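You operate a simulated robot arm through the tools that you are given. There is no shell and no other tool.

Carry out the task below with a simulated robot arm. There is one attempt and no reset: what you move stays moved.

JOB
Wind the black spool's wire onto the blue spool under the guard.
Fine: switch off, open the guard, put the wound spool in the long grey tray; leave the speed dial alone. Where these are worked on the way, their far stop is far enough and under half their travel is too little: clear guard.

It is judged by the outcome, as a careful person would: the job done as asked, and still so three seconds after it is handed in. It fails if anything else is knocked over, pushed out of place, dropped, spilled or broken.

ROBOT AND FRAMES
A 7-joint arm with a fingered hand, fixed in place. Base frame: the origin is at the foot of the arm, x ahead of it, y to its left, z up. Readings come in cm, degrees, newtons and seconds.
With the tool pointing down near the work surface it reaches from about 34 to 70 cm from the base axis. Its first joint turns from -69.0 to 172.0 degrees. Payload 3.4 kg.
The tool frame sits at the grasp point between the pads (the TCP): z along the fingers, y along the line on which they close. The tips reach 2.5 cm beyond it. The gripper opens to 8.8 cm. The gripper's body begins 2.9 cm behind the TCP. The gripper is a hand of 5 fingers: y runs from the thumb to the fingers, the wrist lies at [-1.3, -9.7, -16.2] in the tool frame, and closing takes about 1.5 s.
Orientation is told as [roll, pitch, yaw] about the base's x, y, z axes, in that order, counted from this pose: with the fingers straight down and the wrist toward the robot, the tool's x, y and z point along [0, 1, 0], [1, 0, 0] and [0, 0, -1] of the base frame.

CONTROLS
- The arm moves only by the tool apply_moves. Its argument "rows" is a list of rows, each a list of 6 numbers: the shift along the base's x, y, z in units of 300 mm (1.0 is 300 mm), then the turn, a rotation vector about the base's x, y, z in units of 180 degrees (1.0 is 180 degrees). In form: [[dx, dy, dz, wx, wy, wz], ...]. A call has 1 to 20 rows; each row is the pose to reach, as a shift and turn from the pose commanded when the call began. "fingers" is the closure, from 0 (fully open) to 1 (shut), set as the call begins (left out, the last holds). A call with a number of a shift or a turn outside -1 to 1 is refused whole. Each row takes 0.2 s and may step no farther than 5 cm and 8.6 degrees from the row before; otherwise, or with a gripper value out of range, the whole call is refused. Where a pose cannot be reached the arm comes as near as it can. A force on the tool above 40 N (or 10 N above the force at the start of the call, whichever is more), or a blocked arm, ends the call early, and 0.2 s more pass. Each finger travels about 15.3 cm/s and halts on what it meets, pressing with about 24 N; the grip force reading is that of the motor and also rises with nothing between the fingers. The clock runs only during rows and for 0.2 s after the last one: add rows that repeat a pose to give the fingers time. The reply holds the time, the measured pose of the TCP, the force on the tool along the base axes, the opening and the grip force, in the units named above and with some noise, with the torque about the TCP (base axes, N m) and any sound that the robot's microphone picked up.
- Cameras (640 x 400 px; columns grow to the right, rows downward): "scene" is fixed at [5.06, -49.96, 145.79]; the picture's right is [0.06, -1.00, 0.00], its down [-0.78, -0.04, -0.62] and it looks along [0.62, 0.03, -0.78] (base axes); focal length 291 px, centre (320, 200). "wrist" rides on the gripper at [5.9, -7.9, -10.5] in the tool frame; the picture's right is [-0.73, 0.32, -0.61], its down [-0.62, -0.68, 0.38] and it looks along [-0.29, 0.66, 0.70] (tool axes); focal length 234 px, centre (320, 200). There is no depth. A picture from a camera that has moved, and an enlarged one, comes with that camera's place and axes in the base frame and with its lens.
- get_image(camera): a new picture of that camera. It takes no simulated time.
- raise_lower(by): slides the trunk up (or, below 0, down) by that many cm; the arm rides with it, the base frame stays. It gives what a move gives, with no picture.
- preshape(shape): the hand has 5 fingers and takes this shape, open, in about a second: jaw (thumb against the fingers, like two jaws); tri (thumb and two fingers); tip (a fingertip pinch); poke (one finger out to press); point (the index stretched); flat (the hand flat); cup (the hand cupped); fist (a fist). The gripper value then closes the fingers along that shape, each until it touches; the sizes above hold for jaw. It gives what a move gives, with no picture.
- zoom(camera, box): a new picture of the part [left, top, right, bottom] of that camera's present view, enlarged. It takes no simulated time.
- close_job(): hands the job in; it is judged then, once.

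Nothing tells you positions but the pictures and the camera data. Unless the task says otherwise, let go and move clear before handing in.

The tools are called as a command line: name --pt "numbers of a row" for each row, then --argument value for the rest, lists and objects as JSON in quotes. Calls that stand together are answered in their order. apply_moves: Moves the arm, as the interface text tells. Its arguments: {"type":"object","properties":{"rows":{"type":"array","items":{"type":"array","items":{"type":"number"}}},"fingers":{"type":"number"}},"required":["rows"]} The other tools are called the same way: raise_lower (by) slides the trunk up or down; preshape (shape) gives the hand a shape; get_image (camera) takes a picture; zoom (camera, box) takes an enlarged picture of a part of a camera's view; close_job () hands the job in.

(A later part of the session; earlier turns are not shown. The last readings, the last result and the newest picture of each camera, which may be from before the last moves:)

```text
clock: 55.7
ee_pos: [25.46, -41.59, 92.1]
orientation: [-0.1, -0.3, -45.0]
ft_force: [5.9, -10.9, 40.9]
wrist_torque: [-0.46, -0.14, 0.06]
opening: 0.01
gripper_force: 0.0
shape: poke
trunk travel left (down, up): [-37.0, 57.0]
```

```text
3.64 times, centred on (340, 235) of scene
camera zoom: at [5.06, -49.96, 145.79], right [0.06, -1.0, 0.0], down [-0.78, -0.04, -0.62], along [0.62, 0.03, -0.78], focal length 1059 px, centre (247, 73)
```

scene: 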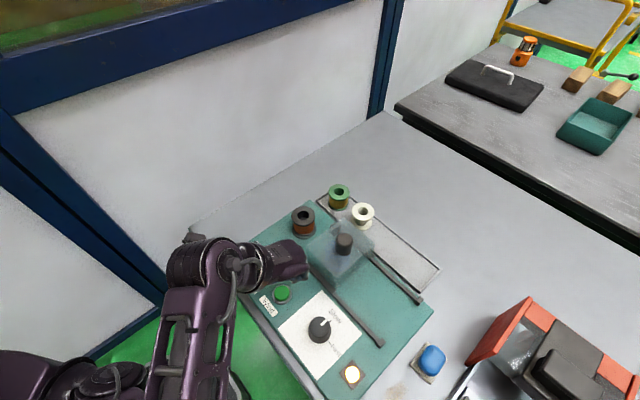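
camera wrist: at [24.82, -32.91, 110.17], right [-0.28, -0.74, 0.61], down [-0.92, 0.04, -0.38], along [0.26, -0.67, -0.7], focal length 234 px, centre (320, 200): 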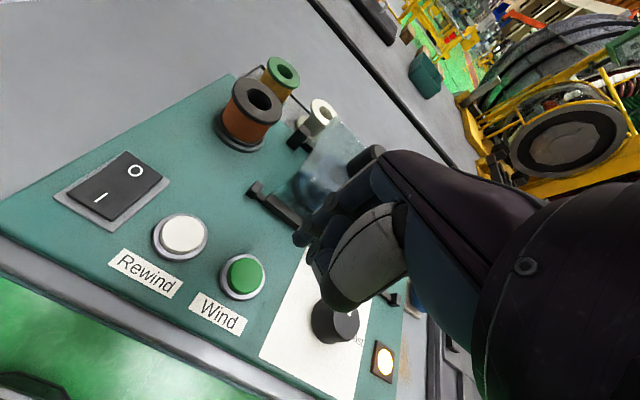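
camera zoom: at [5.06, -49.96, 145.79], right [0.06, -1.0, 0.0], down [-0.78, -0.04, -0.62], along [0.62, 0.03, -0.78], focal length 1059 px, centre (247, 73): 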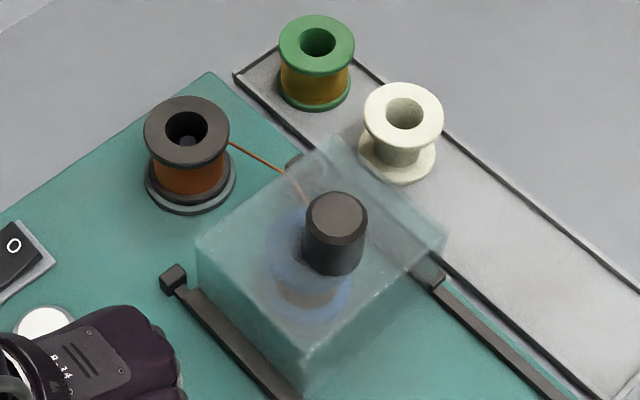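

Winding is running but my pressing force is higher than needed. I lift off the button and see whether winding continues by itself.

apply_moves --pt "0 0 0.03 0 0 0" --pt "0 0 0.08 0 0 0" --pt "0 0 0.12 0 0 0" --pt "0 0 0.12 0 0 0" --pt "0 0 0.12 0 0 0" --pt "0 0 0.12 0 0 0" --pt "0 0 0.12 0 0 0" --pt "0 0 0.12 0 0 0"

zoom --camera "scene" --box '[280, 180, 400, 290]'

apply_moves --pt "0 0 0 0 0 0" --pt "0 0 0 0 0 0" --pt "0 0 0 0 0 0" --pt "0 0 0 0 0 0" --pt "0 0 0 0 0 0" --pt "0 0 0 0 0 0" --pt "0 0 0 0 0 0" --pt "0 0 0 0 0 0" --pt "0 0 0 0 0 0" --pt "0 0 0 0 0 0"

zoom --camera "scene" --box '[280, 180, 400, 290]'

```text
clock: 57.5
ee_pos: [25.49, -41.67, 95.63]
orientation: [0.0, 0.0, -44.9]
ft_force: [-0.8, 0.2, -0.3]
wrist_torque: [0.02, -0.03, 0.0]
opening: 0.02
gripper_force: 0.1
shape: poke
trunk travel left (down, up): [-37.0, 57.0]
```

```text
3.64 times, centred on (340, 235) of scene
camera zoom: at [5.06, -49.96, 145.79], right [0.06, -1.0, 0.0], down [-0.78, -0.04, -0.62], along [0.62, 0.03, -0.78], focal length 1059 px, centre (247, 73)
```

zoom: 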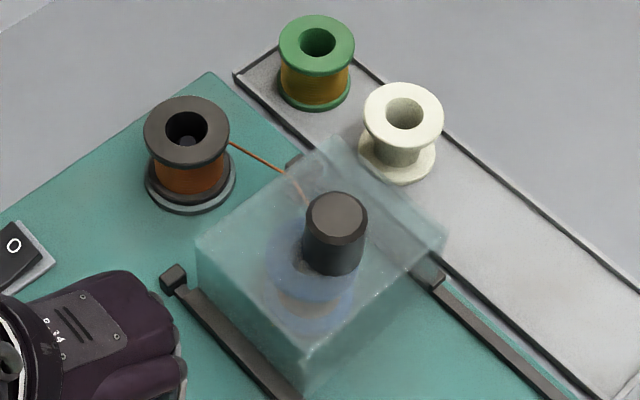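

```text
clock: 59.7
ee_pos: [25.55, -41.75, 95.54]
orientation: [0.0, 0.0, -45.0]
ft_force: [-0.6, -0.1, 0.2]
wrist_torque: [0.03, -0.01, 0.01]
opening: 0.0
gripper_force: 0.0
shape: poke
trunk travel left (down, up): [-37.0, 57.0]
```

```text
3.64 times, centred on (340, 235) of scene
camera zoom: at [5.06, -49.96, 145.79], right [0.06, -1.0, 0.0], down [-0.78, -0.04, -0.62], along [0.62, 0.03, -0.78], focal length 1059 px, centre (247, 73)
```

zoom: 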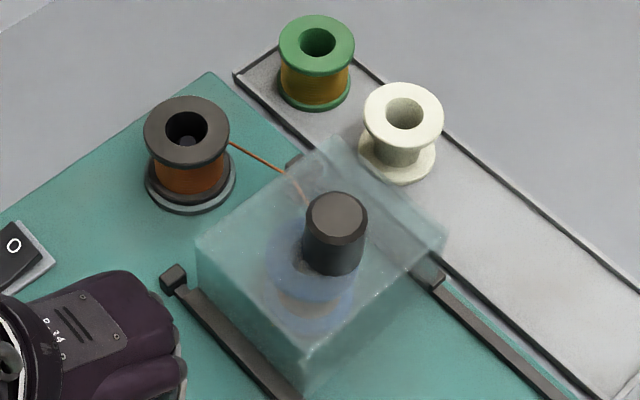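

I compare closely over time to see whether it still turns with the button released.

zoom --camera "scene" --box '[285, 200, 325, 245]'

zoom --camera "scene" --box '[330, 220, 370, 270]'

apply_moves --pt "0 0 0 0 0 0" --pt "0 0 0 0 0 0" --pt "0 0 0 0 0 0" --pt "0 0 0 0 0 0" --pt "0 0 0 0 0 0" --pt "0 0 0 0 0 0" --pt "0 0 0 0 0 0" --pt "0 0 0 0 0 0" --pt "0 0 0 0 0 0" --pt "0 0 0 0 0 0" --pt "0 0 0 0 0 0" --pt "0 0 0 0 0 0" --pt "0 0 0 0 0 0" --pt "0 0 0 0 0 0" --pt "0 0 0 0 0 0"

zoom --camera "scene" --box '[285, 200, 325, 245]'

zoom --camera "scene" --box '[330, 220, 370, 270]'

```text
8.89 times, centred on (305, 222) of scene
camera zoom: at [5.06, -49.96, 145.79], right [0.06, -1.0, 0.0], down [-0.78, -0.04, -0.62], along [0.62, 0.03, -0.78], focal length 2588 px, centre (453, 0)
```

zoom: 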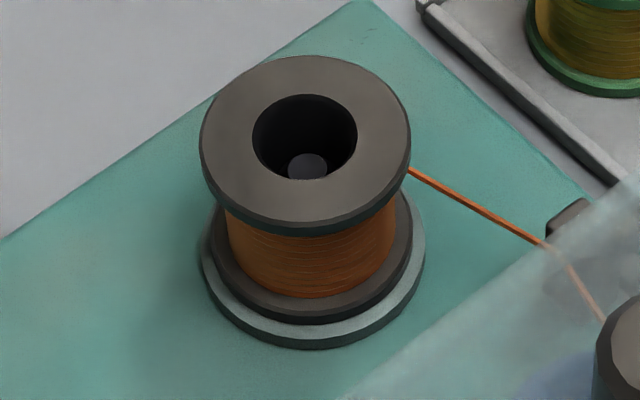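

```text
8.00 times, centred on (350, 245) of scene
camera zoom: at [5.06, -49.96, 145.79], right [0.06, -1.0, 0.0], down [-0.78, -0.04, -0.62], along [0.62, 0.03, -0.78], focal length 2329 px, centre (80, -160)
```

zoom: 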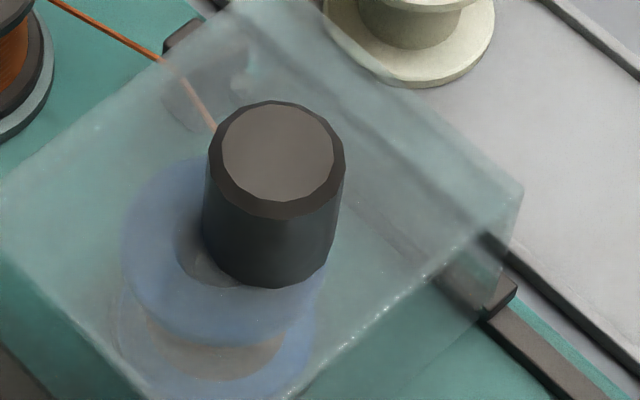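

```text
clock: 62.9
ee_pos: [25.53, -41.75, 95.57]
orientation: [0.0, -0.1, -45.1]
ft_force: [-0.2, -0.2, -0.2]
wrist_torque: [0.03, -0.01, -0.03]
opening: 0.01
gripper_force: 0.0
shape: poke
trunk travel left (down, up): [-37.0, 57.0]
```

```text
8.89 times, centred on (305, 222) of scene
camera zoom: at [5.06, -49.96, 145.79], right [0.06, -1.0, 0.0], down [-0.78, -0.04, -0.62], along [0.62, 0.03, -0.78], focal length 2588 px, centre (453, 0)
```

zoom: 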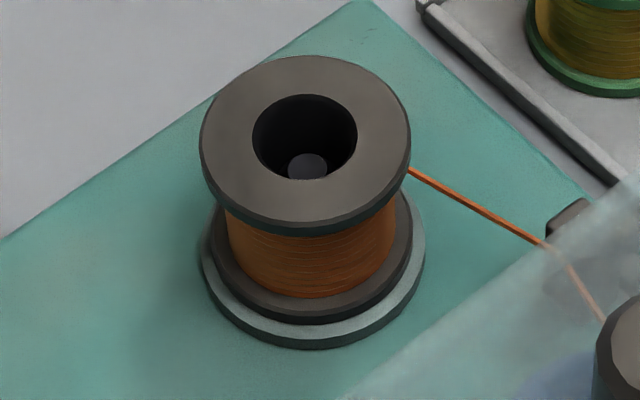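

```text
8.00 times, centred on (350, 245) of scene
camera zoom: at [5.06, -49.96, 145.79], right [0.06, -1.0, 0.0], down [-0.78, -0.04, -0.62], along [0.62, 0.03, -0.78], focal length 2329 px, centre (80, -160)
```

zoom: 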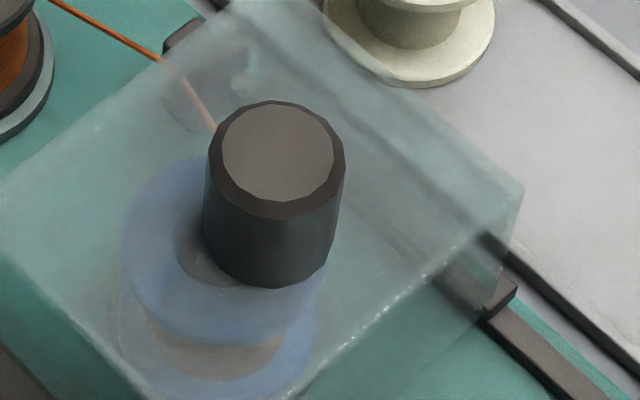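

Winding stops when the button is released, so it must be held down. I press again a little more gently and hold, watching progress.

apply_moves --pt "0 0 -0.06 0 0 0" --pt "0 0 -0.095 0 0 0" --pt "0 0 -0.107 0 0 0" --pt "0 0 -0.112 0 0 0" --pt "0 0 -0.112 0 0 0" --pt "0 0 -0.112 0 0 0" --pt "0 0 -0.112 0 0 0" --pt "0 0 -0.112 0 0 0" --pt "0 0 -0.112 0 0 0" --pt "0 0 -0.112 0 0 0"

zoom --camera "scene" --box '[285, 200, 325, 245]'

```text
clock: 65.1
ee_pos: [25.52, -41.64, 92.31]
orientation: [0.0, -0.1, -45.1]
ft_force: [1.5, -5.2, 16.2]
wrist_torque: [-0.12, 0.07, 0.06]
opening: 0.0
gripper_force: 0.1
shape: poke
trunk travel left (down, up): [-37.0, 57.0]
heard: click
```

```text
8.89 times, centred on (305, 222) of scene
camera zoom: at [5.06, -49.96, 145.79], right [0.06, -1.0, 0.0], down [-0.78, -0.04, -0.62], along [0.62, 0.03, -0.78], focal length 2588 px, centre (453, 0)
```

zoom: 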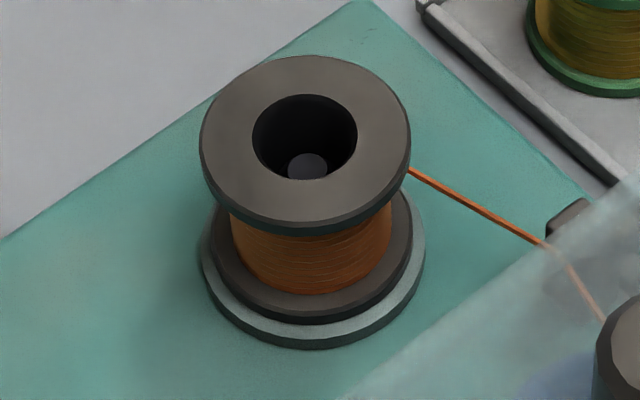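

The wire on the black spool is shrinking while I hold at about 16 N. I keep holding and checking.

apply_moves --pt "0 0 0 0 0 0" --pt "0 0 0 0 0 0" --pt "0 0 0 0 0 0" --pt "0 0 0 0 0 0" --pt "0 0 0 0 0 0" --pt "0 0 0 0 0 0" --pt "0 0 0 0 0 0" --pt "0 0 0 0 0 0" --pt "0 0 0 0 0 0" --pt "0 0 0 0 0 0" --pt "0 0 0 0 0 0" --pt "0 0 0 0 0 0" --pt "0 0 0 0 0 0" --pt "0 0 0 0 0 0" --pt "0 0 0 0 0 0" --pt "0 0 0 0 0 0" --pt "0 0 0 0 0 0" --pt "0 0 0 0 0 0" --pt "0 0 0 0 0 0" --pt "0 0 0 0 0 0"

zoom --camera "scene" --box '[280, 180, 400, 290]'

zoom --camera "scene" --box '[285, 200, 325, 245]'

```text
clock: 69.3
ee_pos: [25.51, -41.62, 92.18]
orientation: [0.1, -0.1, -45.1]
ft_force: [1.9, -5.3, 16.3]
wrist_torque: [-0.14, 0.09, 0.06]
opening: 0.03
gripper_force: 0.0
shape: poke
trunk travel left (down, up): [-37.0, 57.0]
```

```text
3.64 times, centred on (340, 235) of scene
camera zoom: at [5.06, -49.96, 145.79], right [0.06, -1.0, 0.0], down [-0.78, -0.04, -0.62], along [0.62, 0.03, -0.78], focal length 1059 px, centre (247, 73)
```

zoom: 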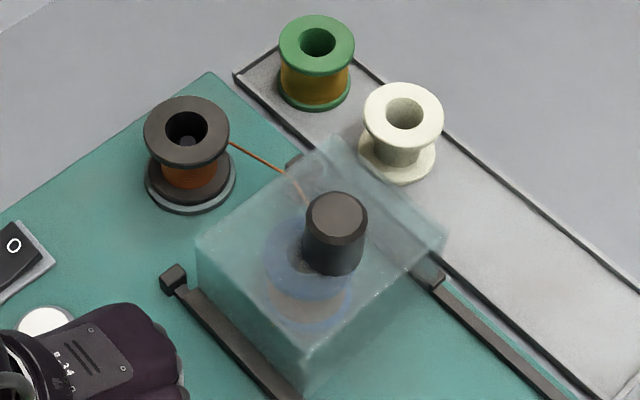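

```text
8.89 times, centred on (305, 222) of scene
camera zoom: at [5.06, -49.96, 145.79], right [0.06, -1.0, 0.0], down [-0.78, -0.04, -0.62], along [0.62, 0.03, -0.78], focal length 2588 px, centre (453, 0)
```

zoom: 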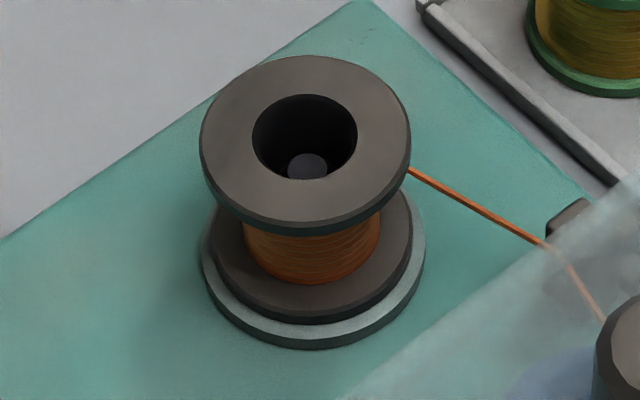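

Winding proceeds steadily; the black spool is about half emptied. I keep holding.

apply_moves --pt "0 0 0 0 0 0" --pt "0 0 0 0 0 0" --pt "0 0 0 0 0 0" --pt "0 0 0 0 0 0" --pt "0 0 0 0 0 0" --pt "0 0 0 0 0 0" --pt "0 0 0 0 0 0" --pt "0 0 0 0 0 0" --pt "0 0 0 0 0 0" --pt "0 0 0 0 0 0" --pt "0 0 0 0 0 0" --pt "0 0 0 0 0 0" --pt "0 0 0 0 0 0" --pt "0 0 0 0 0 0" --pt "0 0 0 0 0 0"

zoom --camera "scene" --box '[280, 180, 400, 290]'

zoom --camera "scene" --box '[285, 200, 325, 245]'

```text
clock: 72.5
ee_pos: [25.57, -41.64, 92.27]
orientation: [0.0, -0.2, -44.9]
ft_force: [1.8, -5.5, 16.2]
wrist_torque: [-0.12, 0.12, 0.08]
opening: 0.0
gripper_force: 0.1
shape: poke
trunk travel left (down, up): [-37.0, 57.0]
```

```text
3.64 times, centred on (340, 235) of scene
camera zoom: at [5.06, -49.96, 145.79], right [0.06, -1.0, 0.0], down [-0.78, -0.04, -0.62], along [0.62, 0.03, -0.78], focal length 1059 px, centre (247, 73)
```

zoom: 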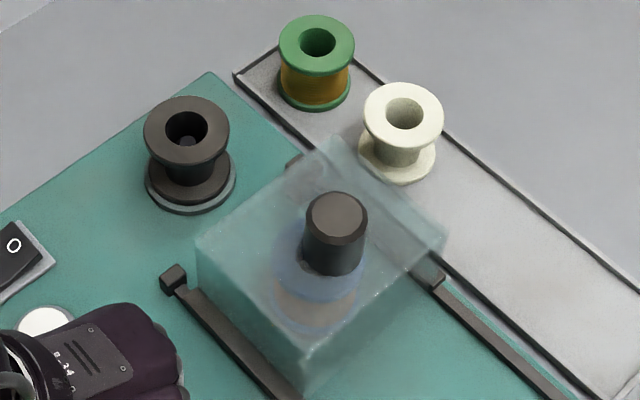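

```text
8.89 times, centred on (305, 222) of scene
camera zoom: at [5.06, -49.96, 145.79], right [0.06, -1.0, 0.0], down [-0.78, -0.04, -0.62], along [0.62, 0.03, -0.78], focal length 2588 px, centre (453, 0)
```

zoom: 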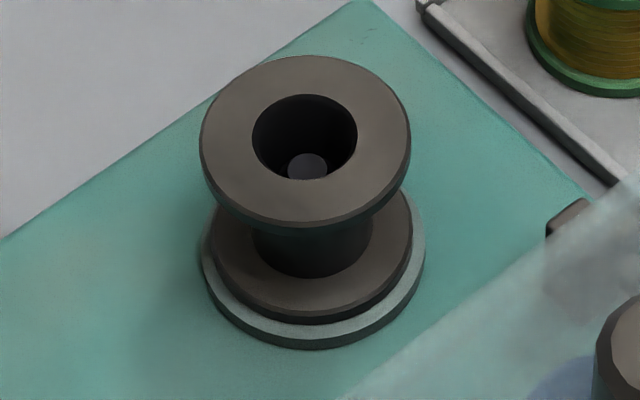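

The black spool is empty and all the wire is on the blue spool. I release the button and move over the "O" end of the switch.

apply_moves --pt "0 0 0.05 0 0 0" --pt "0 0 0.15 0 0 0" --pt "0 0 0.26 0 0 0" --pt "0.1 0.075 0.26 0 0 0" --pt "0.2 0.15 0.26 0 0 0" --pt "0.3 0.22 0.26 0 0 0" --pt "0.315 0.228 0.2 0 0 0" --pt "0.315 0.228 0.12 0 0 0" --pt "0.315 0.228 0.12 0 0 0"

zoom --camera "wrist" --box '[220, 180, 380, 300]'

get_image --camera "scene"

```text
clock: 74.5
ee_pos: [35.14, -34.85, 95.69]
orientation: [-0.1, -0.1, -45.0]
ft_force: [-0.5, -0.1, 0.3]
wrist_torque: [-0.01, 0.0, 0.0]
opening: 0.0
gripper_force: 0.1
shape: poke
trunk travel left (down, up): [-37.0, 57.0]
```

```text
3.33 times, centred on (300, 240) of wrist
camera zoom: at [33.73, -25.07, 106.34], right [-0.28, -0.74, 0.61], down [-0.92, 0.04, -0.38], along [0.26, -0.67, -0.7], focal length 781 px, centre (387, 67)
```

zoom: 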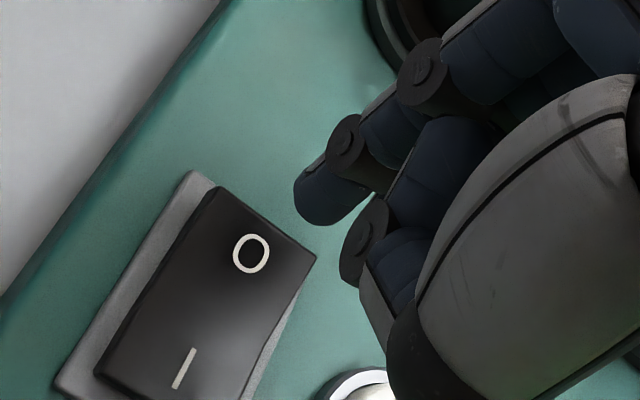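

```text
taken
```

scene: 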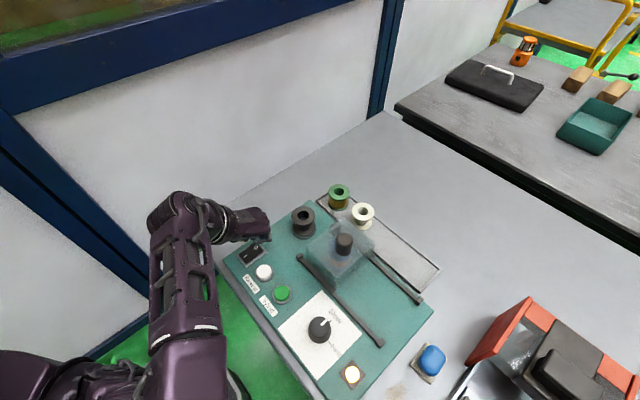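

The fingertip will land on the "O" mark. I press it down in small steps.

apply_moves --pt "0 0 -0.06 0 0 0" --pt "0.002 -0.002 -0.085 0 0 0" --pt "0.002 -0.002 -0.1 0 0 0" --pt "0.002 -0.002 -0.112 0 0 0" --pt "0.002 -0.002 -0.12 0 0 0"

zoom --camera "scene" --box '[280, 290, 400, 400]'

```text
clock: 75.7
ee_pos: [35.12, -35.02, 92.44]
orientation: [0.2, -0.7, -45.0]
ft_force: [10.4, -11.3, 35.4]
wrist_torque: [-0.46, 0.05, 0.14]
opening: 0.02
gripper_force: 0.0
shape: poke
trunk travel left (down, up): [-37.0, 57.0]
```

```text
3.64 times, centred on (340, 345) of scene
camera zoom: at [5.06, -49.96, 145.79], right [0.06, -1.0, 0.0], down [-0.78, -0.04, -0.62], along [0.62, 0.03, -0.78], focal length 1059 px, centre (247, -327)
```

zoom: 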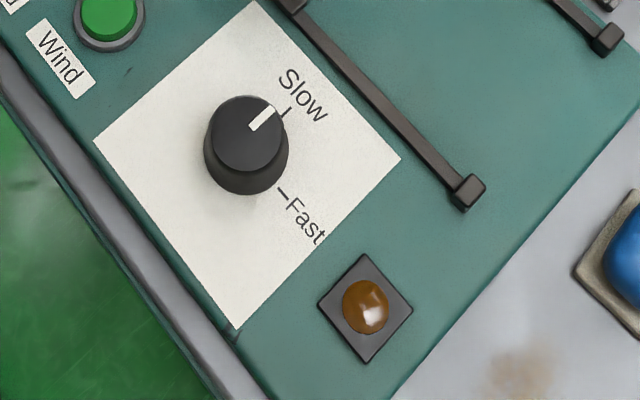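

The lamp is out: the machine is switched off. I lift away, restore the trunk height, reopen the hand in the jaw shape, and check.

apply_moves --pt "0 0 0.05 0 0 0" --pt "0 0 0.15 0 0 0" --pt "0 0 0.27 0 0 0"

raise_lower --by 13

preshape --shape "jaw"

zoom --camera "scene" --box '[225, 180, 405, 300]'

get_image --camera "wrist"

```text
clock: 76.5
ee_pos: [35.03, -34.78, 100.26]
orientation: [-0.1, 0.0, -45.0]
ft_force: [0.6, -1.1, 0.0]
wrist_torque: [-0.02, 0.03, 0.0]
opening: 0.03
gripper_force: 0.0
shape: poke
trunk travel left (down, up): [-37.0, 57.0]
```

```text
clock: 78.1
ee_pos: [35.07, -34.84, 113.13]
orientation: [0.0, 0.0, -45.0]
ft_force: [0.0, -0.3, 0.6]
wrist_torque: [0.01, 0.02, 0.01]
opening: 0.0
gripper_force: 0.0
shape: poke
trunk travel left (down, up): [-50.0, 44.0]
```

```text
clock: 79.0
ee_pos: [35.12, -34.85, 113.3]
orientation: [0.0, 0.0, -45.1]
ft_force: [0.2, 0.3, -0.1]
wrist_torque: [0.05, 0.0, 0.0]
opening: 8.8
gripper_force: 0.0
shape: jaw
trunk travel left (down, up): [-50.0, 44.0]
```

```text
3.33 times, centred on (315, 240) of scene
camera zoom: at [5.06, -49.96, 145.79], right [0.06, -1.0, 0.0], down [-0.78, -0.04, -0.62], along [0.62, 0.03, -0.78], focal length 970 px, centre (337, 67)
```

zoom: 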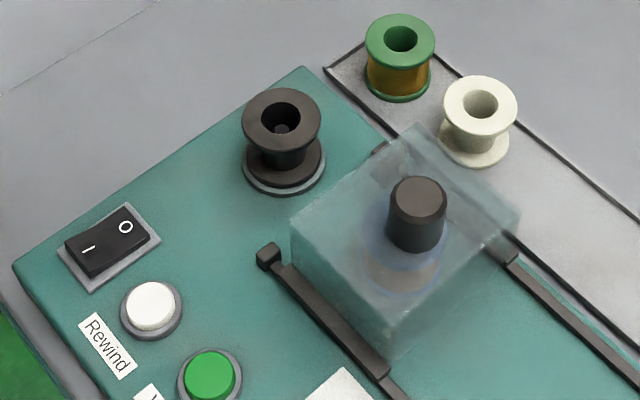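

```text
taken
camera wrist: at [33.71, -25.15, 123.8], right [-0.28, -0.74, 0.61], down [-0.92, 0.04, -0.38], along [0.26, -0.67, -0.7], focal length 234 px, centre (320, 200)
```

wrist: 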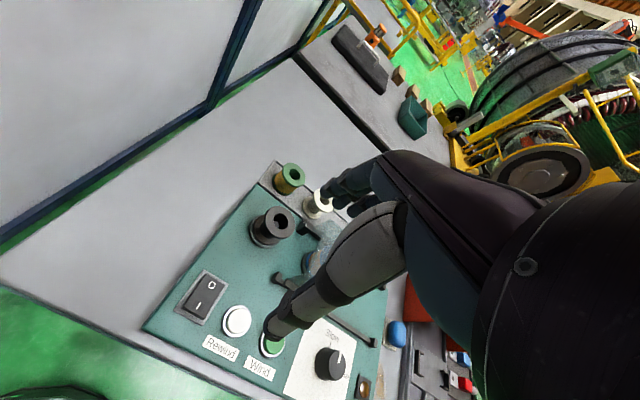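

The knob is now at about (32.95,-52.8). I move the open hand above it at yaw -80°.

apply_moves --pt "-0.015 -0.115 0 0 0 -0.0389" --pt "-0.03 -0.23 0 0 0 -0.0778" --pt "-0.045 -0.35 0 0 0 -0.1167" --pt "-0.06 -0.47 -0.05 0 0 -0.1556" --pt "-0.075 -0.583 -0.15 0 0 -0.1944" --pt "-0.075 -0.583 -0.27 0 0 -0.1944" --pt "-0.075 -0.583 -0.27 0 0 -0.1944"

get_image --camera "wrist"

```text
clock: 80.6
ee_pos: [32.84, -52.24, 105.11]
orientation: [0.0, -0.1, -80.0]
ft_force: [0.2, -0.5, -0.4]
wrist_torque: [0.05, 0.01, -0.05]
opening: 8.8
gripper_force: 0.1
shape: jaw
trunk travel left (down, up): [-50.0, 44.0]
```

```text
taken
camera wrist: at [37.32, -43.5, 115.78], right [-0.66, -0.44, 0.61], down [-0.73, 0.56, -0.38], along [-0.17, -0.7, -0.7], focal length 234 px, centre (320, 200)
```

wrist: 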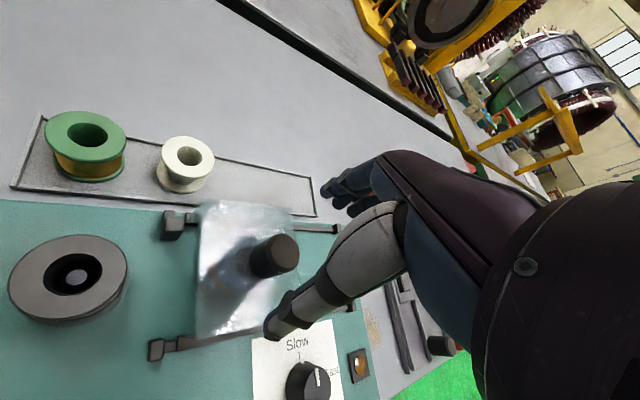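

The knob appears in exactly the same place relative to the hand as last time. I descend and grip it.

apply_moves --pt "0 0 -0.05 0 0 0" --pt "0 0 -0.1 0 0 0" --pt "0 0 -0.163 0 0 0" --pt "0 0 -0.163 0 0 0"

apply_moves --pt "0 0 0 0 0 0" --pt "0 0 0 0 0 0" --pt "0 0 0 0 0 0" --pt "0 0 0 0 0 0" --pt "0 0 0 0 0 0" --pt "0 0 0 0 0 0" --pt "0 0 0 0 0 0" --pt "0 0 0 0 0 0" --fingers 1

get_image --camera "wrist"

```text
clock: 81.6
ee_pos: [32.86, -52.45, 100.36]
orientation: [0.0, 0.1, -80.0]
ft_force: [0.4, 0.1, 0.9]
wrist_torque: [-0.02, 0.0, -0.04]
opening: 8.78
gripper_force: 0.1
shape: jaw
trunk travel left (down, up): [-50.0, 44.0]
```

```text
clock: 83.4
ee_pos: [32.84, -52.43, 100.33]
orientation: [-0.1, 0.0, -80.1]
ft_force: [-2.9, 4.9, -3.9]
wrist_torque: [0.08, 0.04, -0.01]
opening: 2.45
gripper_force: 24.1
shape: jaw
trunk travel left (down, up): [-50.0, 44.0]
```

```text
taken
camera wrist: at [37.23, -43.58, 110.85], right [-0.66, -0.44, 0.61], down [-0.73, 0.56, -0.38], along [-0.17, -0.7, -0.7], focal length 234 px, centre (320, 200)
```

wrist: 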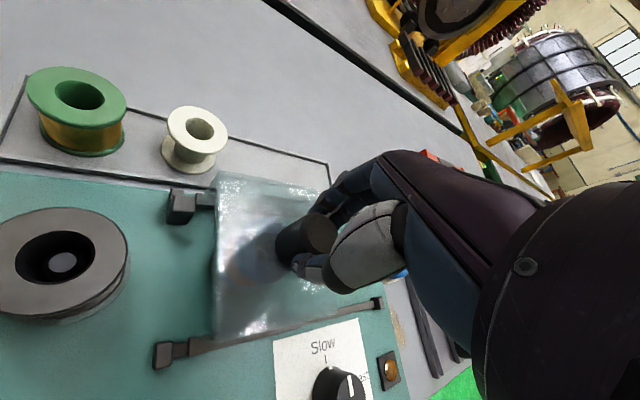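

Gripped as before. I slide the guard back toward the right end of the rails.

apply_moves --pt "-0.012 -0.0117 0 0 0 0" --pt "-0.03 -0.0293 0 0 0 0" --pt "-0.054 -0.0528 0 0 0 0" --pt "-0.078 -0.0762 0 0 0 0" --pt "-0.102 -0.0997 0 0 0 0" --pt "-0.126 -0.1231 0 0 0 0" --pt "-0.15 -0.1466 0 0 0 0" --pt "-0.174 -0.17 0 0 0 0" --pt "-0.198 -0.1935 0 0 0 0" --pt "-0.222 -0.217 0 0 0 0" --pt "-0.24 -0.2345 0 0 0 0"

get_image --camera "wrist"

get_image --camera "scene"

```text
clock: 85.8
ee_pos: [25.6, -59.4, 100.23]
orientation: [0.0, 0.0, -80.0]
ft_force: [-1.1, 0.8, -2.6]
wrist_torque: [0.0, 0.04, -0.04]
opening: 2.46
gripper_force: 24.1
shape: jaw
trunk travel left (down, up): [-50.0, 44.0]
```

```text
taken
camera wrist: at [30.12, -50.63, 110.83], right [-0.66, -0.44, 0.61], down [-0.73, 0.56, -0.38], along [-0.17, -0.7, -0.7], focal length 234 px, centre (320, 200)
```

wrist: 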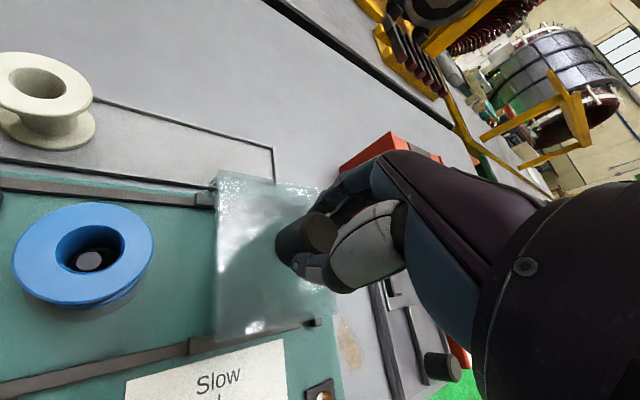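

```text
taken
```

scene: 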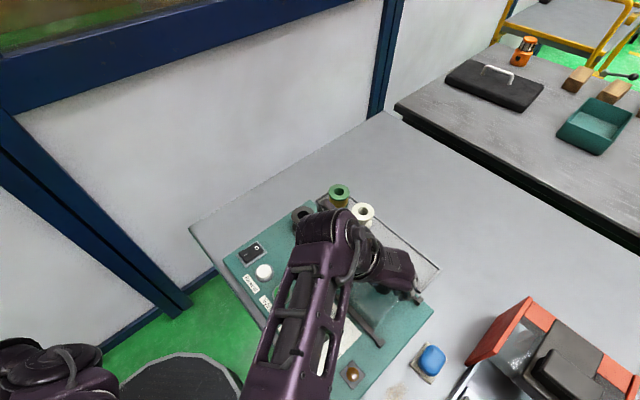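

Nearly at the end; the spool is uncovered with wire wound on it. I nudge a little further to the stop.

apply_moves --pt "-0.006 -0.006 0 0 0 0" --pt "-0.012 -0.0117 0 0 0 0" --pt "-0.018 -0.0176 0 0 0 0" --pt "-0.024 -0.0235 0 0 0 0"

zoom --camera "wrist" --box '[160, 160, 360, 360]'

```text
clock: 86.8
ee_pos: [25.06, -59.98, 100.15]
orientation: [0.0, 0.0, -79.8]
ft_force: [4.5, 9.1, -1.4]
wrist_torque: [0.18, -0.08, 0.1]
opening: 2.42
gripper_force: 23.9
shape: jaw
trunk travel left (down, up): [-50.0, 44.0]
```

```text
2.00 times, centred on (260, 260) of wrist
camera zoom: at [29.6, -51.05, 110.83], right [-0.66, -0.45, 0.61], down [-0.73, 0.56, -0.38], along [-0.17, -0.7, -0.7], focal length 468 px, centre (440, 80)
```

zoom: 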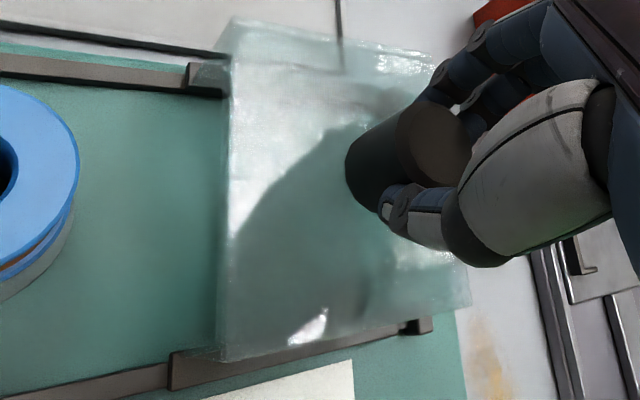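

The force rise shows the guard is at its stop. I relax, release the knob, and lift clear.

apply_moves --pt "0.005 0.005 0 0 0 0" --pt "0.005 0.005 0 0 0 0"

apply_moves --pt "0 0 0 0 0 0" --pt "0 0 0 0 0 0" --pt "0 0 0 0 0 0" --pt "0 0 0 0 0 0" --pt "0 0 0.08 0 0 0" --pt "0 0 0.2 0 0 0" --pt "0 0 0.32 0 0 0" --fingers 0

get_image --camera "wrist"

get_image --camera "scene"

```text
clock: 87.4
ee_pos: [25.28, -59.87, 100.31]
orientation: [0.0, -0.1, -79.9]
ft_force: [3.7, 7.3, -2.1]
wrist_torque: [0.11, -0.06, 0.08]
opening: 2.39
gripper_force: 24.3
shape: jaw
trunk travel left (down, up): [-50.0, 44.0]
```

```text
clock: 89.0
ee_pos: [25.19, -59.9, 109.95]
orientation: [-0.1, 0.1, -79.9]
ft_force: [-0.1, 1.0, -0.5]
wrist_torque: [0.01, -0.01, -0.01]
opening: 8.76
gripper_force: 0.0
shape: jaw
trunk travel left (down, up): [-50.0, 44.0]
```

```text
taken
camera wrist: at [29.62, -51.09, 120.5], right [-0.66, -0.44, 0.61], down [-0.73, 0.56, -0.38], along [-0.17, -0.7, -0.7], focal length 234 px, centre (320, 200)
```

wrist: 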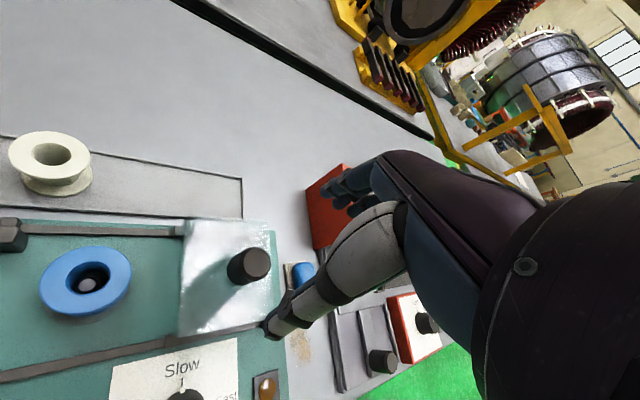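

```text
taken
```

scene: 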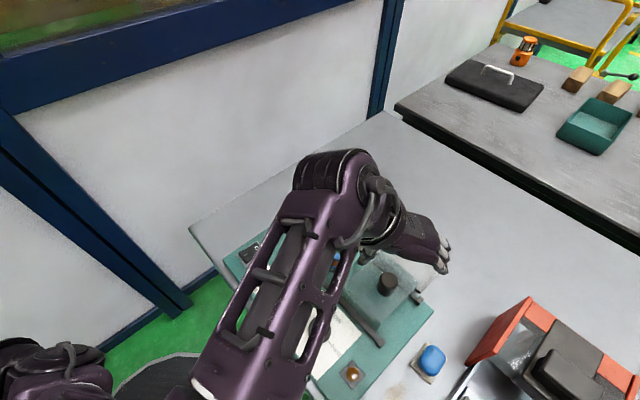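

The guard is open again. I return over the spool at the same pose I released it from (yaw -30°), staying high first.

apply_moves --pt "0.04 0.039 0 0 0 0.0397" --pt "0.08 0.078 0 0 0 0.0794" --pt "0.12 0.117 0 0 0 0.119" --pt "0.16 0.156 0 0 0 0.1587" --pt "0.2 0.196 0 0 0 0.1984" --pt "0.24 0.235 0 0 0 0.2381" --pt "0.279 0.274 0 0 0 0.2778" --pt "0.279 0.274 -0.1 0 0 0.2778" --pt "0.279 0.274 -0.1 0 0 0.2778"

get_image --camera "wrist"

zoom --camera "wrist" --box '[180, 200, 340, 320]'

zoom --camera "scene" --box '[300, 200, 420, 300]'

```text
clock: 91.0
ee_pos: [33.51, -51.66, 106.9]
orientation: [0.1, 0.0, -29.8]
ft_force: [-0.6, -0.7, -0.3]
wrist_torque: [0.05, 0.0, -0.03]
opening: 8.79
gripper_force: 0.0
shape: jaw
trunk travel left (down, up): [-50.0, 44.0]
```

```text
taken
camera wrist: at [29.67, -42.61, 117.42], right [-0.08, -0.79, 0.61], down [-0.9, -0.2, -0.38], along [0.43, -0.58, -0.7], focal length 234 px, centre (320, 200)
```

wrist: 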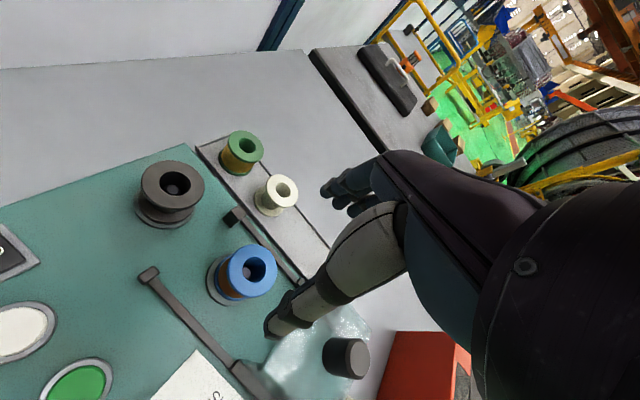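

```text
3.33 times, centred on (260, 260) of wrist
camera zoom: at [29.67, -42.61, 117.42], right [-0.08, -0.79, 0.61], down [-0.9, -0.2, -0.38], along [0.43, -0.58, -0.7], focal length 781 px, centre (520, 0)
```

zoom: 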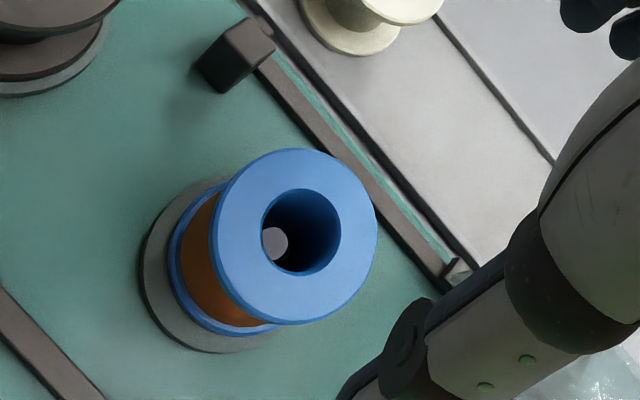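

```text
4.00 times, centred on (360, 250) of scene
camera zoom: at [5.06, -49.96, 145.79], right [0.06, -1.0, 0.0], down [-0.78, -0.04, -0.62], along [0.62, 0.03, -0.78], focal length 1165 px, centre (160, 0)
```

zoom: 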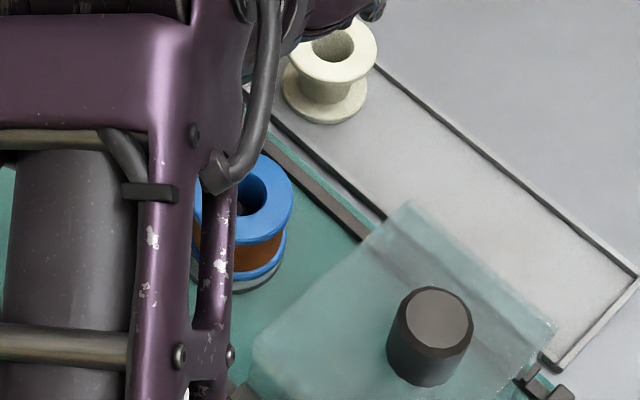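

The blue spool now carries the copper wire and stands on its peg, slightly toward -y of my tool point. I shift a little and descend around it.

apply_moves --pt "-0.003 -0.01 -0.12 0 0 0" --pt "-0.003 -0.01 -0.24 0 0 0" --pt "-0.003 -0.01 -0.34 0 0 0" --pt "-0.003 -0.01 -0.41 0 0 0" --pt "-0.003 -0.01 -0.465 0 0 0" --pt "-0.003 -0.01 -0.465 0 0 0"

zoom --camera "wrist" --box '[210, 170, 370, 320]'

```text
clock: 92.4
ee_pos: [33.37, -52.0, 92.92]
orientation: [0.0, 0.0, -29.8]
ft_force: [1.0, 0.2, 1.1]
wrist_torque: [0.02, -0.04, 0.0]
opening: 8.81
gripper_force: 0.1
shape: jaw
trunk travel left (down, up): [-50.0, 44.0]
```

```text
2.67 times, centred on (290, 245) of wrist
camera zoom: at [29.49, -42.98, 103.46], right [-0.08, -0.79, 0.61], down [-0.9, -0.2, -0.38], along [0.43, -0.58, -0.7], focal length 624 px, centre (400, 80)
```

zoom: 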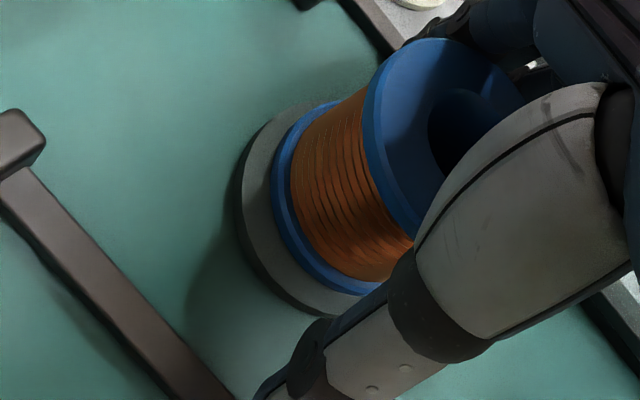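

The hand straddles the wound spool. I close the grip.

apply_moves --pt "0 0 0 0 0 0" --pt "0 0 0 0 0 0" --pt "0 0 0 0 0 0" --pt "0 0 0 0 0 0" --pt "0 0 0 0 0 0" --pt "0 0 0 0 0 0" --pt "0 0 0 0 0 0" --pt "0 0 0 0 0 0" --pt "0 0 0 0 0 0" --fingers 1

zoom --camera "wrist" --box '[210, 170, 370, 320]'

```text
clock: 94.4
ee_pos: [33.24, -52.04, 92.87]
orientation: [0.0, -0.2, -29.9]
ft_force: [-1.1, 1.2, 3.3]
wrist_torque: [0.05, 0.14, -0.01]
opening: 5.07
gripper_force: 23.8
shape: jaw
trunk travel left (down, up): [-50.0, 44.0]
```

```text
2.67 times, centred on (290, 245) of wrist
camera zoom: at [29.45, -42.94, 103.52], right [-0.08, -0.79, 0.61], down [-0.9, -0.2, -0.38], along [0.43, -0.58, -0.7], focal length 624 px, centre (400, 80)
```

zoom: 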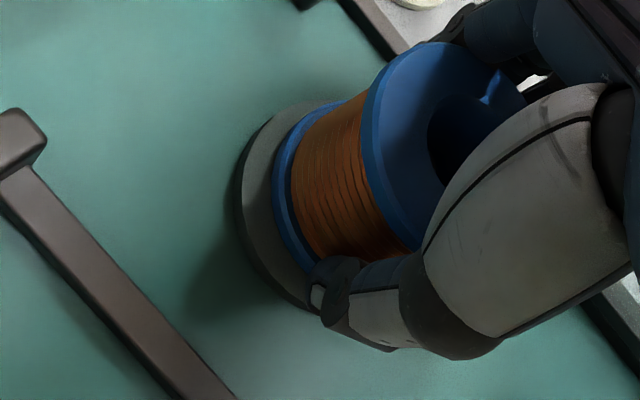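

The grip holds at 5.1 cm. I lift straight up off the peg.

apply_moves --pt "0 0 0.02 0 0 0" --pt "0 0 0.05 0 0 0" --pt "0 0 0.09 0 0 0" --pt "0 0 0.14 0 0 0" --pt "0 0 0.2 0 0 0" --pt "0 0 0.28 0 0 0" --pt "0 0 0.37 0 0 0"

get_image --camera "wrist"

zoom --camera "wrist" --box '[210, 170, 370, 320]'

```text
clock: 96.0
ee_pos: [33.32, -52.03, 104.1]
orientation: [0.0, 0.0, -29.9]
ft_force: [0.6, 0.1, -1.0]
wrist_torque: [-0.01, -0.01, -0.01]
opening: 4.96
gripper_force: 23.3
shape: jaw
trunk travel left (down, up): [-50.0, 44.0]
```

```text
taken
camera wrist: at [29.49, -43.0, 114.7], right [-0.08, -0.79, 0.61], down [-0.9, -0.2, -0.38], along [0.42, -0.58, -0.7], focal length 234 px, centre (320, 200)
```

wrist: 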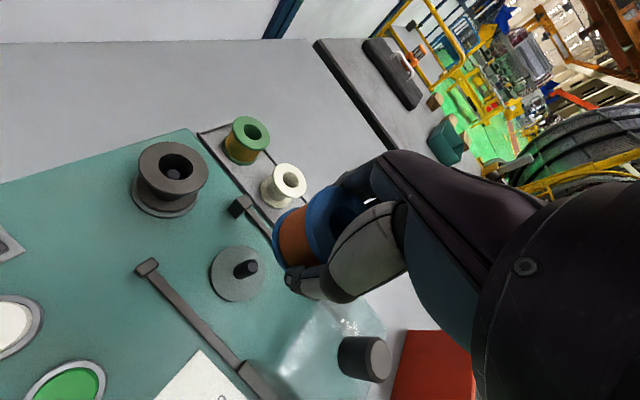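

```text
2.67 times, centred on (290, 245) of wrist
camera zoom: at [29.49, -43.0, 114.7], right [-0.08, -0.79, 0.61], down [-0.9, -0.2, -0.38], along [0.42, -0.58, -0.7], focal length 624 px, centre (400, 80)
```

zoom: 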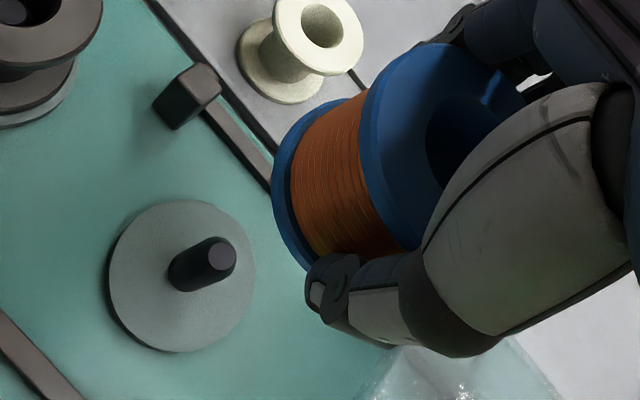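

The wound spool is off the peg and held. I carry it over the tray to the blue spool's original spot, turning back to yaw -62°.

apply_moves --pt "0.045 -0.074 0.02 0 0 -0.0356" --pt "0.09 -0.148 0.02 0 0 -0.0711" --pt "0.136 -0.222 0.02 0 0 -0.1067" --pt "0.181 -0.296 0.02 0 0 -0.1422" --pt "0.227 -0.37 0.0 0 0 -0.1778" --pt "0.227 -0.37 -0.12 0 0 -0.1778" --pt "0.227 -0.37 -0.27 0 0 -0.1778" --pt "0.227 -0.37 -0.27 0 0 -0.1778"

get_image --camera "wrist"

zoom --camera "scene" --box '[300, 150, 460, 270]'

```text
clock: 97.8
ee_pos: [40.03, -63.05, 95.94]
orientation: [0.1, -0.1, -61.9]
ft_force: [1.0, 1.0, -0.6]
wrist_torque: [-0.01, 0.03, 0.0]
opening: 4.98
gripper_force: 23.4
shape: jaw
trunk travel left (down, up): [-50.0, 44.0]
```

```text
taken
camera wrist: at [41.57, -53.38, 106.46], right [-0.49, -0.63, 0.61], down [-0.87, 0.31, -0.38], along [0.05, -0.72, -0.7], focal length 234 px, centre (320, 200)
```

wrist: 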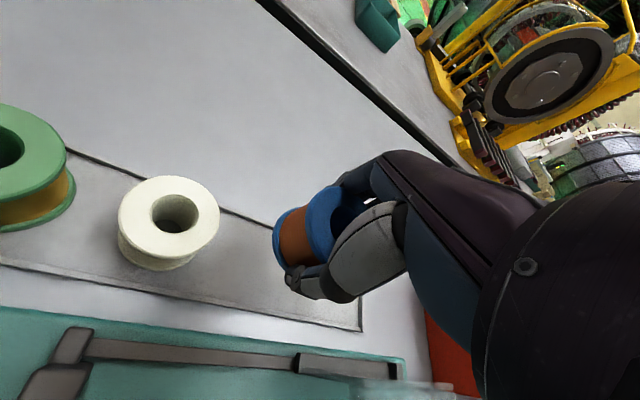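

```text
3.33 times, centred on (380, 210) of scene
camera zoom: at [5.06, -49.96, 145.79], right [0.06, -1.0, 0.0], down [-0.78, -0.04, -0.62], along [0.62, 0.03, -0.78], focal length 970 px, centre (120, 167)
```

zoom: 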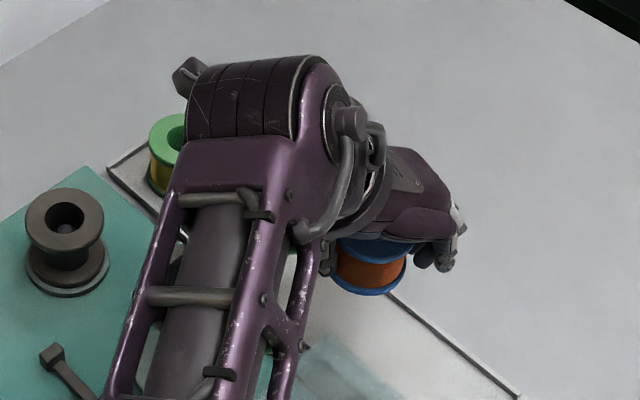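

The spool is centred over the tray's empty part. I lower it gently until it touches the tray floor.

apply_moves --pt "0 0 -0.07 0 0 0" --pt "0 0 -0.13 0 0 0" --pt "0 0 -0.165 0 0 0" --pt "0 0 -0.18 0 0 0" --pt "0 0 -0.19 0 0 0"

zoom --camera "wrist" --box '[210, 170, 370, 320]'

```text
clock: 99.0
ee_pos: [40.13, -63.11, 90.03]
orientation: [-0.1, -0.1, -61.9]
ft_force: [0.0, 0.0, 0.2]
wrist_torque: [-0.01, 0.02, 0.02]
opening: 4.97
gripper_force: 24.1
shape: jaw
trunk travel left (down, up): [-50.0, 44.0]
```

```text
2.67 times, centred on (290, 245) of wrist
camera zoom: at [41.68, -53.42, 100.71], right [-0.49, -0.63, 0.61], down [-0.87, 0.31, -0.38], along [0.05, -0.72, -0.7], focal length 624 px, centre (400, 80)
```

zoom: 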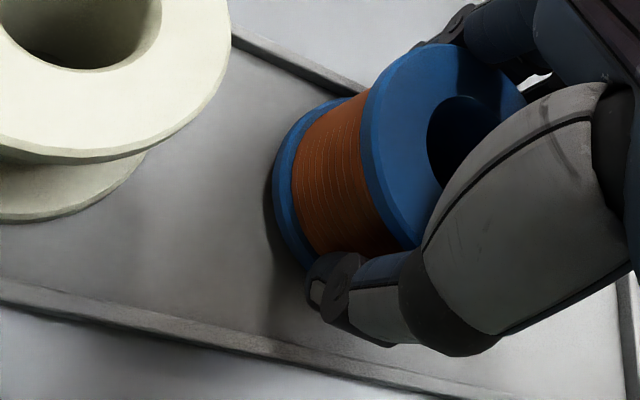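

apply_moves --pt "0 0 -0.005 0 0 0" --pt "0 0 -0.01 0 0 0" --pt "0 0 -0.015 0 0 0" --pt "0 0 -0.02 0 0 0"

```text
clock: 100.0
ee_pos: [40.04, -63.15, 89.7]
orientation: [0.1, -0.2, -61.9]
ft_force: [1.5, -0.6, 8.2]
wrist_torque: [0.1, 0.07, -0.03]
opening: 4.96
gripper_force: 23.5
shape: jaw
trunk travel left (down, up): [-50.0, 44.0]
```

The spool rests on the tray floor (8 N). I ease up a hair and open the fingers.

apply_moves --pt "0 0 0.006 0 0 0" --pt "0 0 0.006 0 0 0"

apply_moves --pt "0 0 0 0 0 0" --pt "0 0 0 0 0 0" --pt "0 0 0 0 0 0" --pt "0 0 0 0 0 0" --pt "0 0 0 0 0 0" --pt "0 0 0 0 0 0" --fingers 0

zoom --camera "wrist" --box '[210, 170, 370, 320]'

```text
clock: 100.6
ee_pos: [40.14, -63.06, 89.83]
orientation: [0.2, -0.2, -61.9]
ft_force: [0.5, -1.0, 5.6]
wrist_torque: [0.06, 0.04, -0.01]
opening: 4.98
gripper_force: 23.3
shape: jaw
trunk travel left (down, up): [-50.0, 44.0]
```

```text
clock: 102.0
ee_pos: [40.18, -63.17, 89.71]
orientation: [0.0, 0.1, -61.8]
ft_force: [-1.3, -0.2, -0.2]
wrist_torque: [-0.02, 0.04, -0.02]
opening: 8.77
gripper_force: 0.1
shape: jaw
trunk travel left (down, up): [-50.0, 44.0]
```

```text
2.67 times, centred on (290, 245) of wrist
camera zoom: at [41.71, -53.43, 100.33], right [-0.49, -0.63, 0.61], down [-0.87, 0.31, -0.38], along [0.05, -0.72, -0.7], focal length 624 px, centre (400, 80)
```

zoom: 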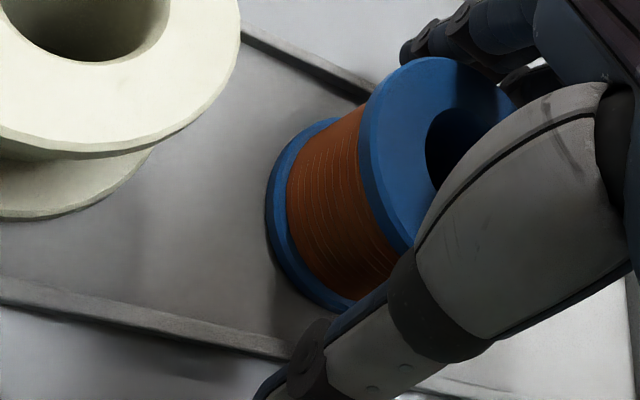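

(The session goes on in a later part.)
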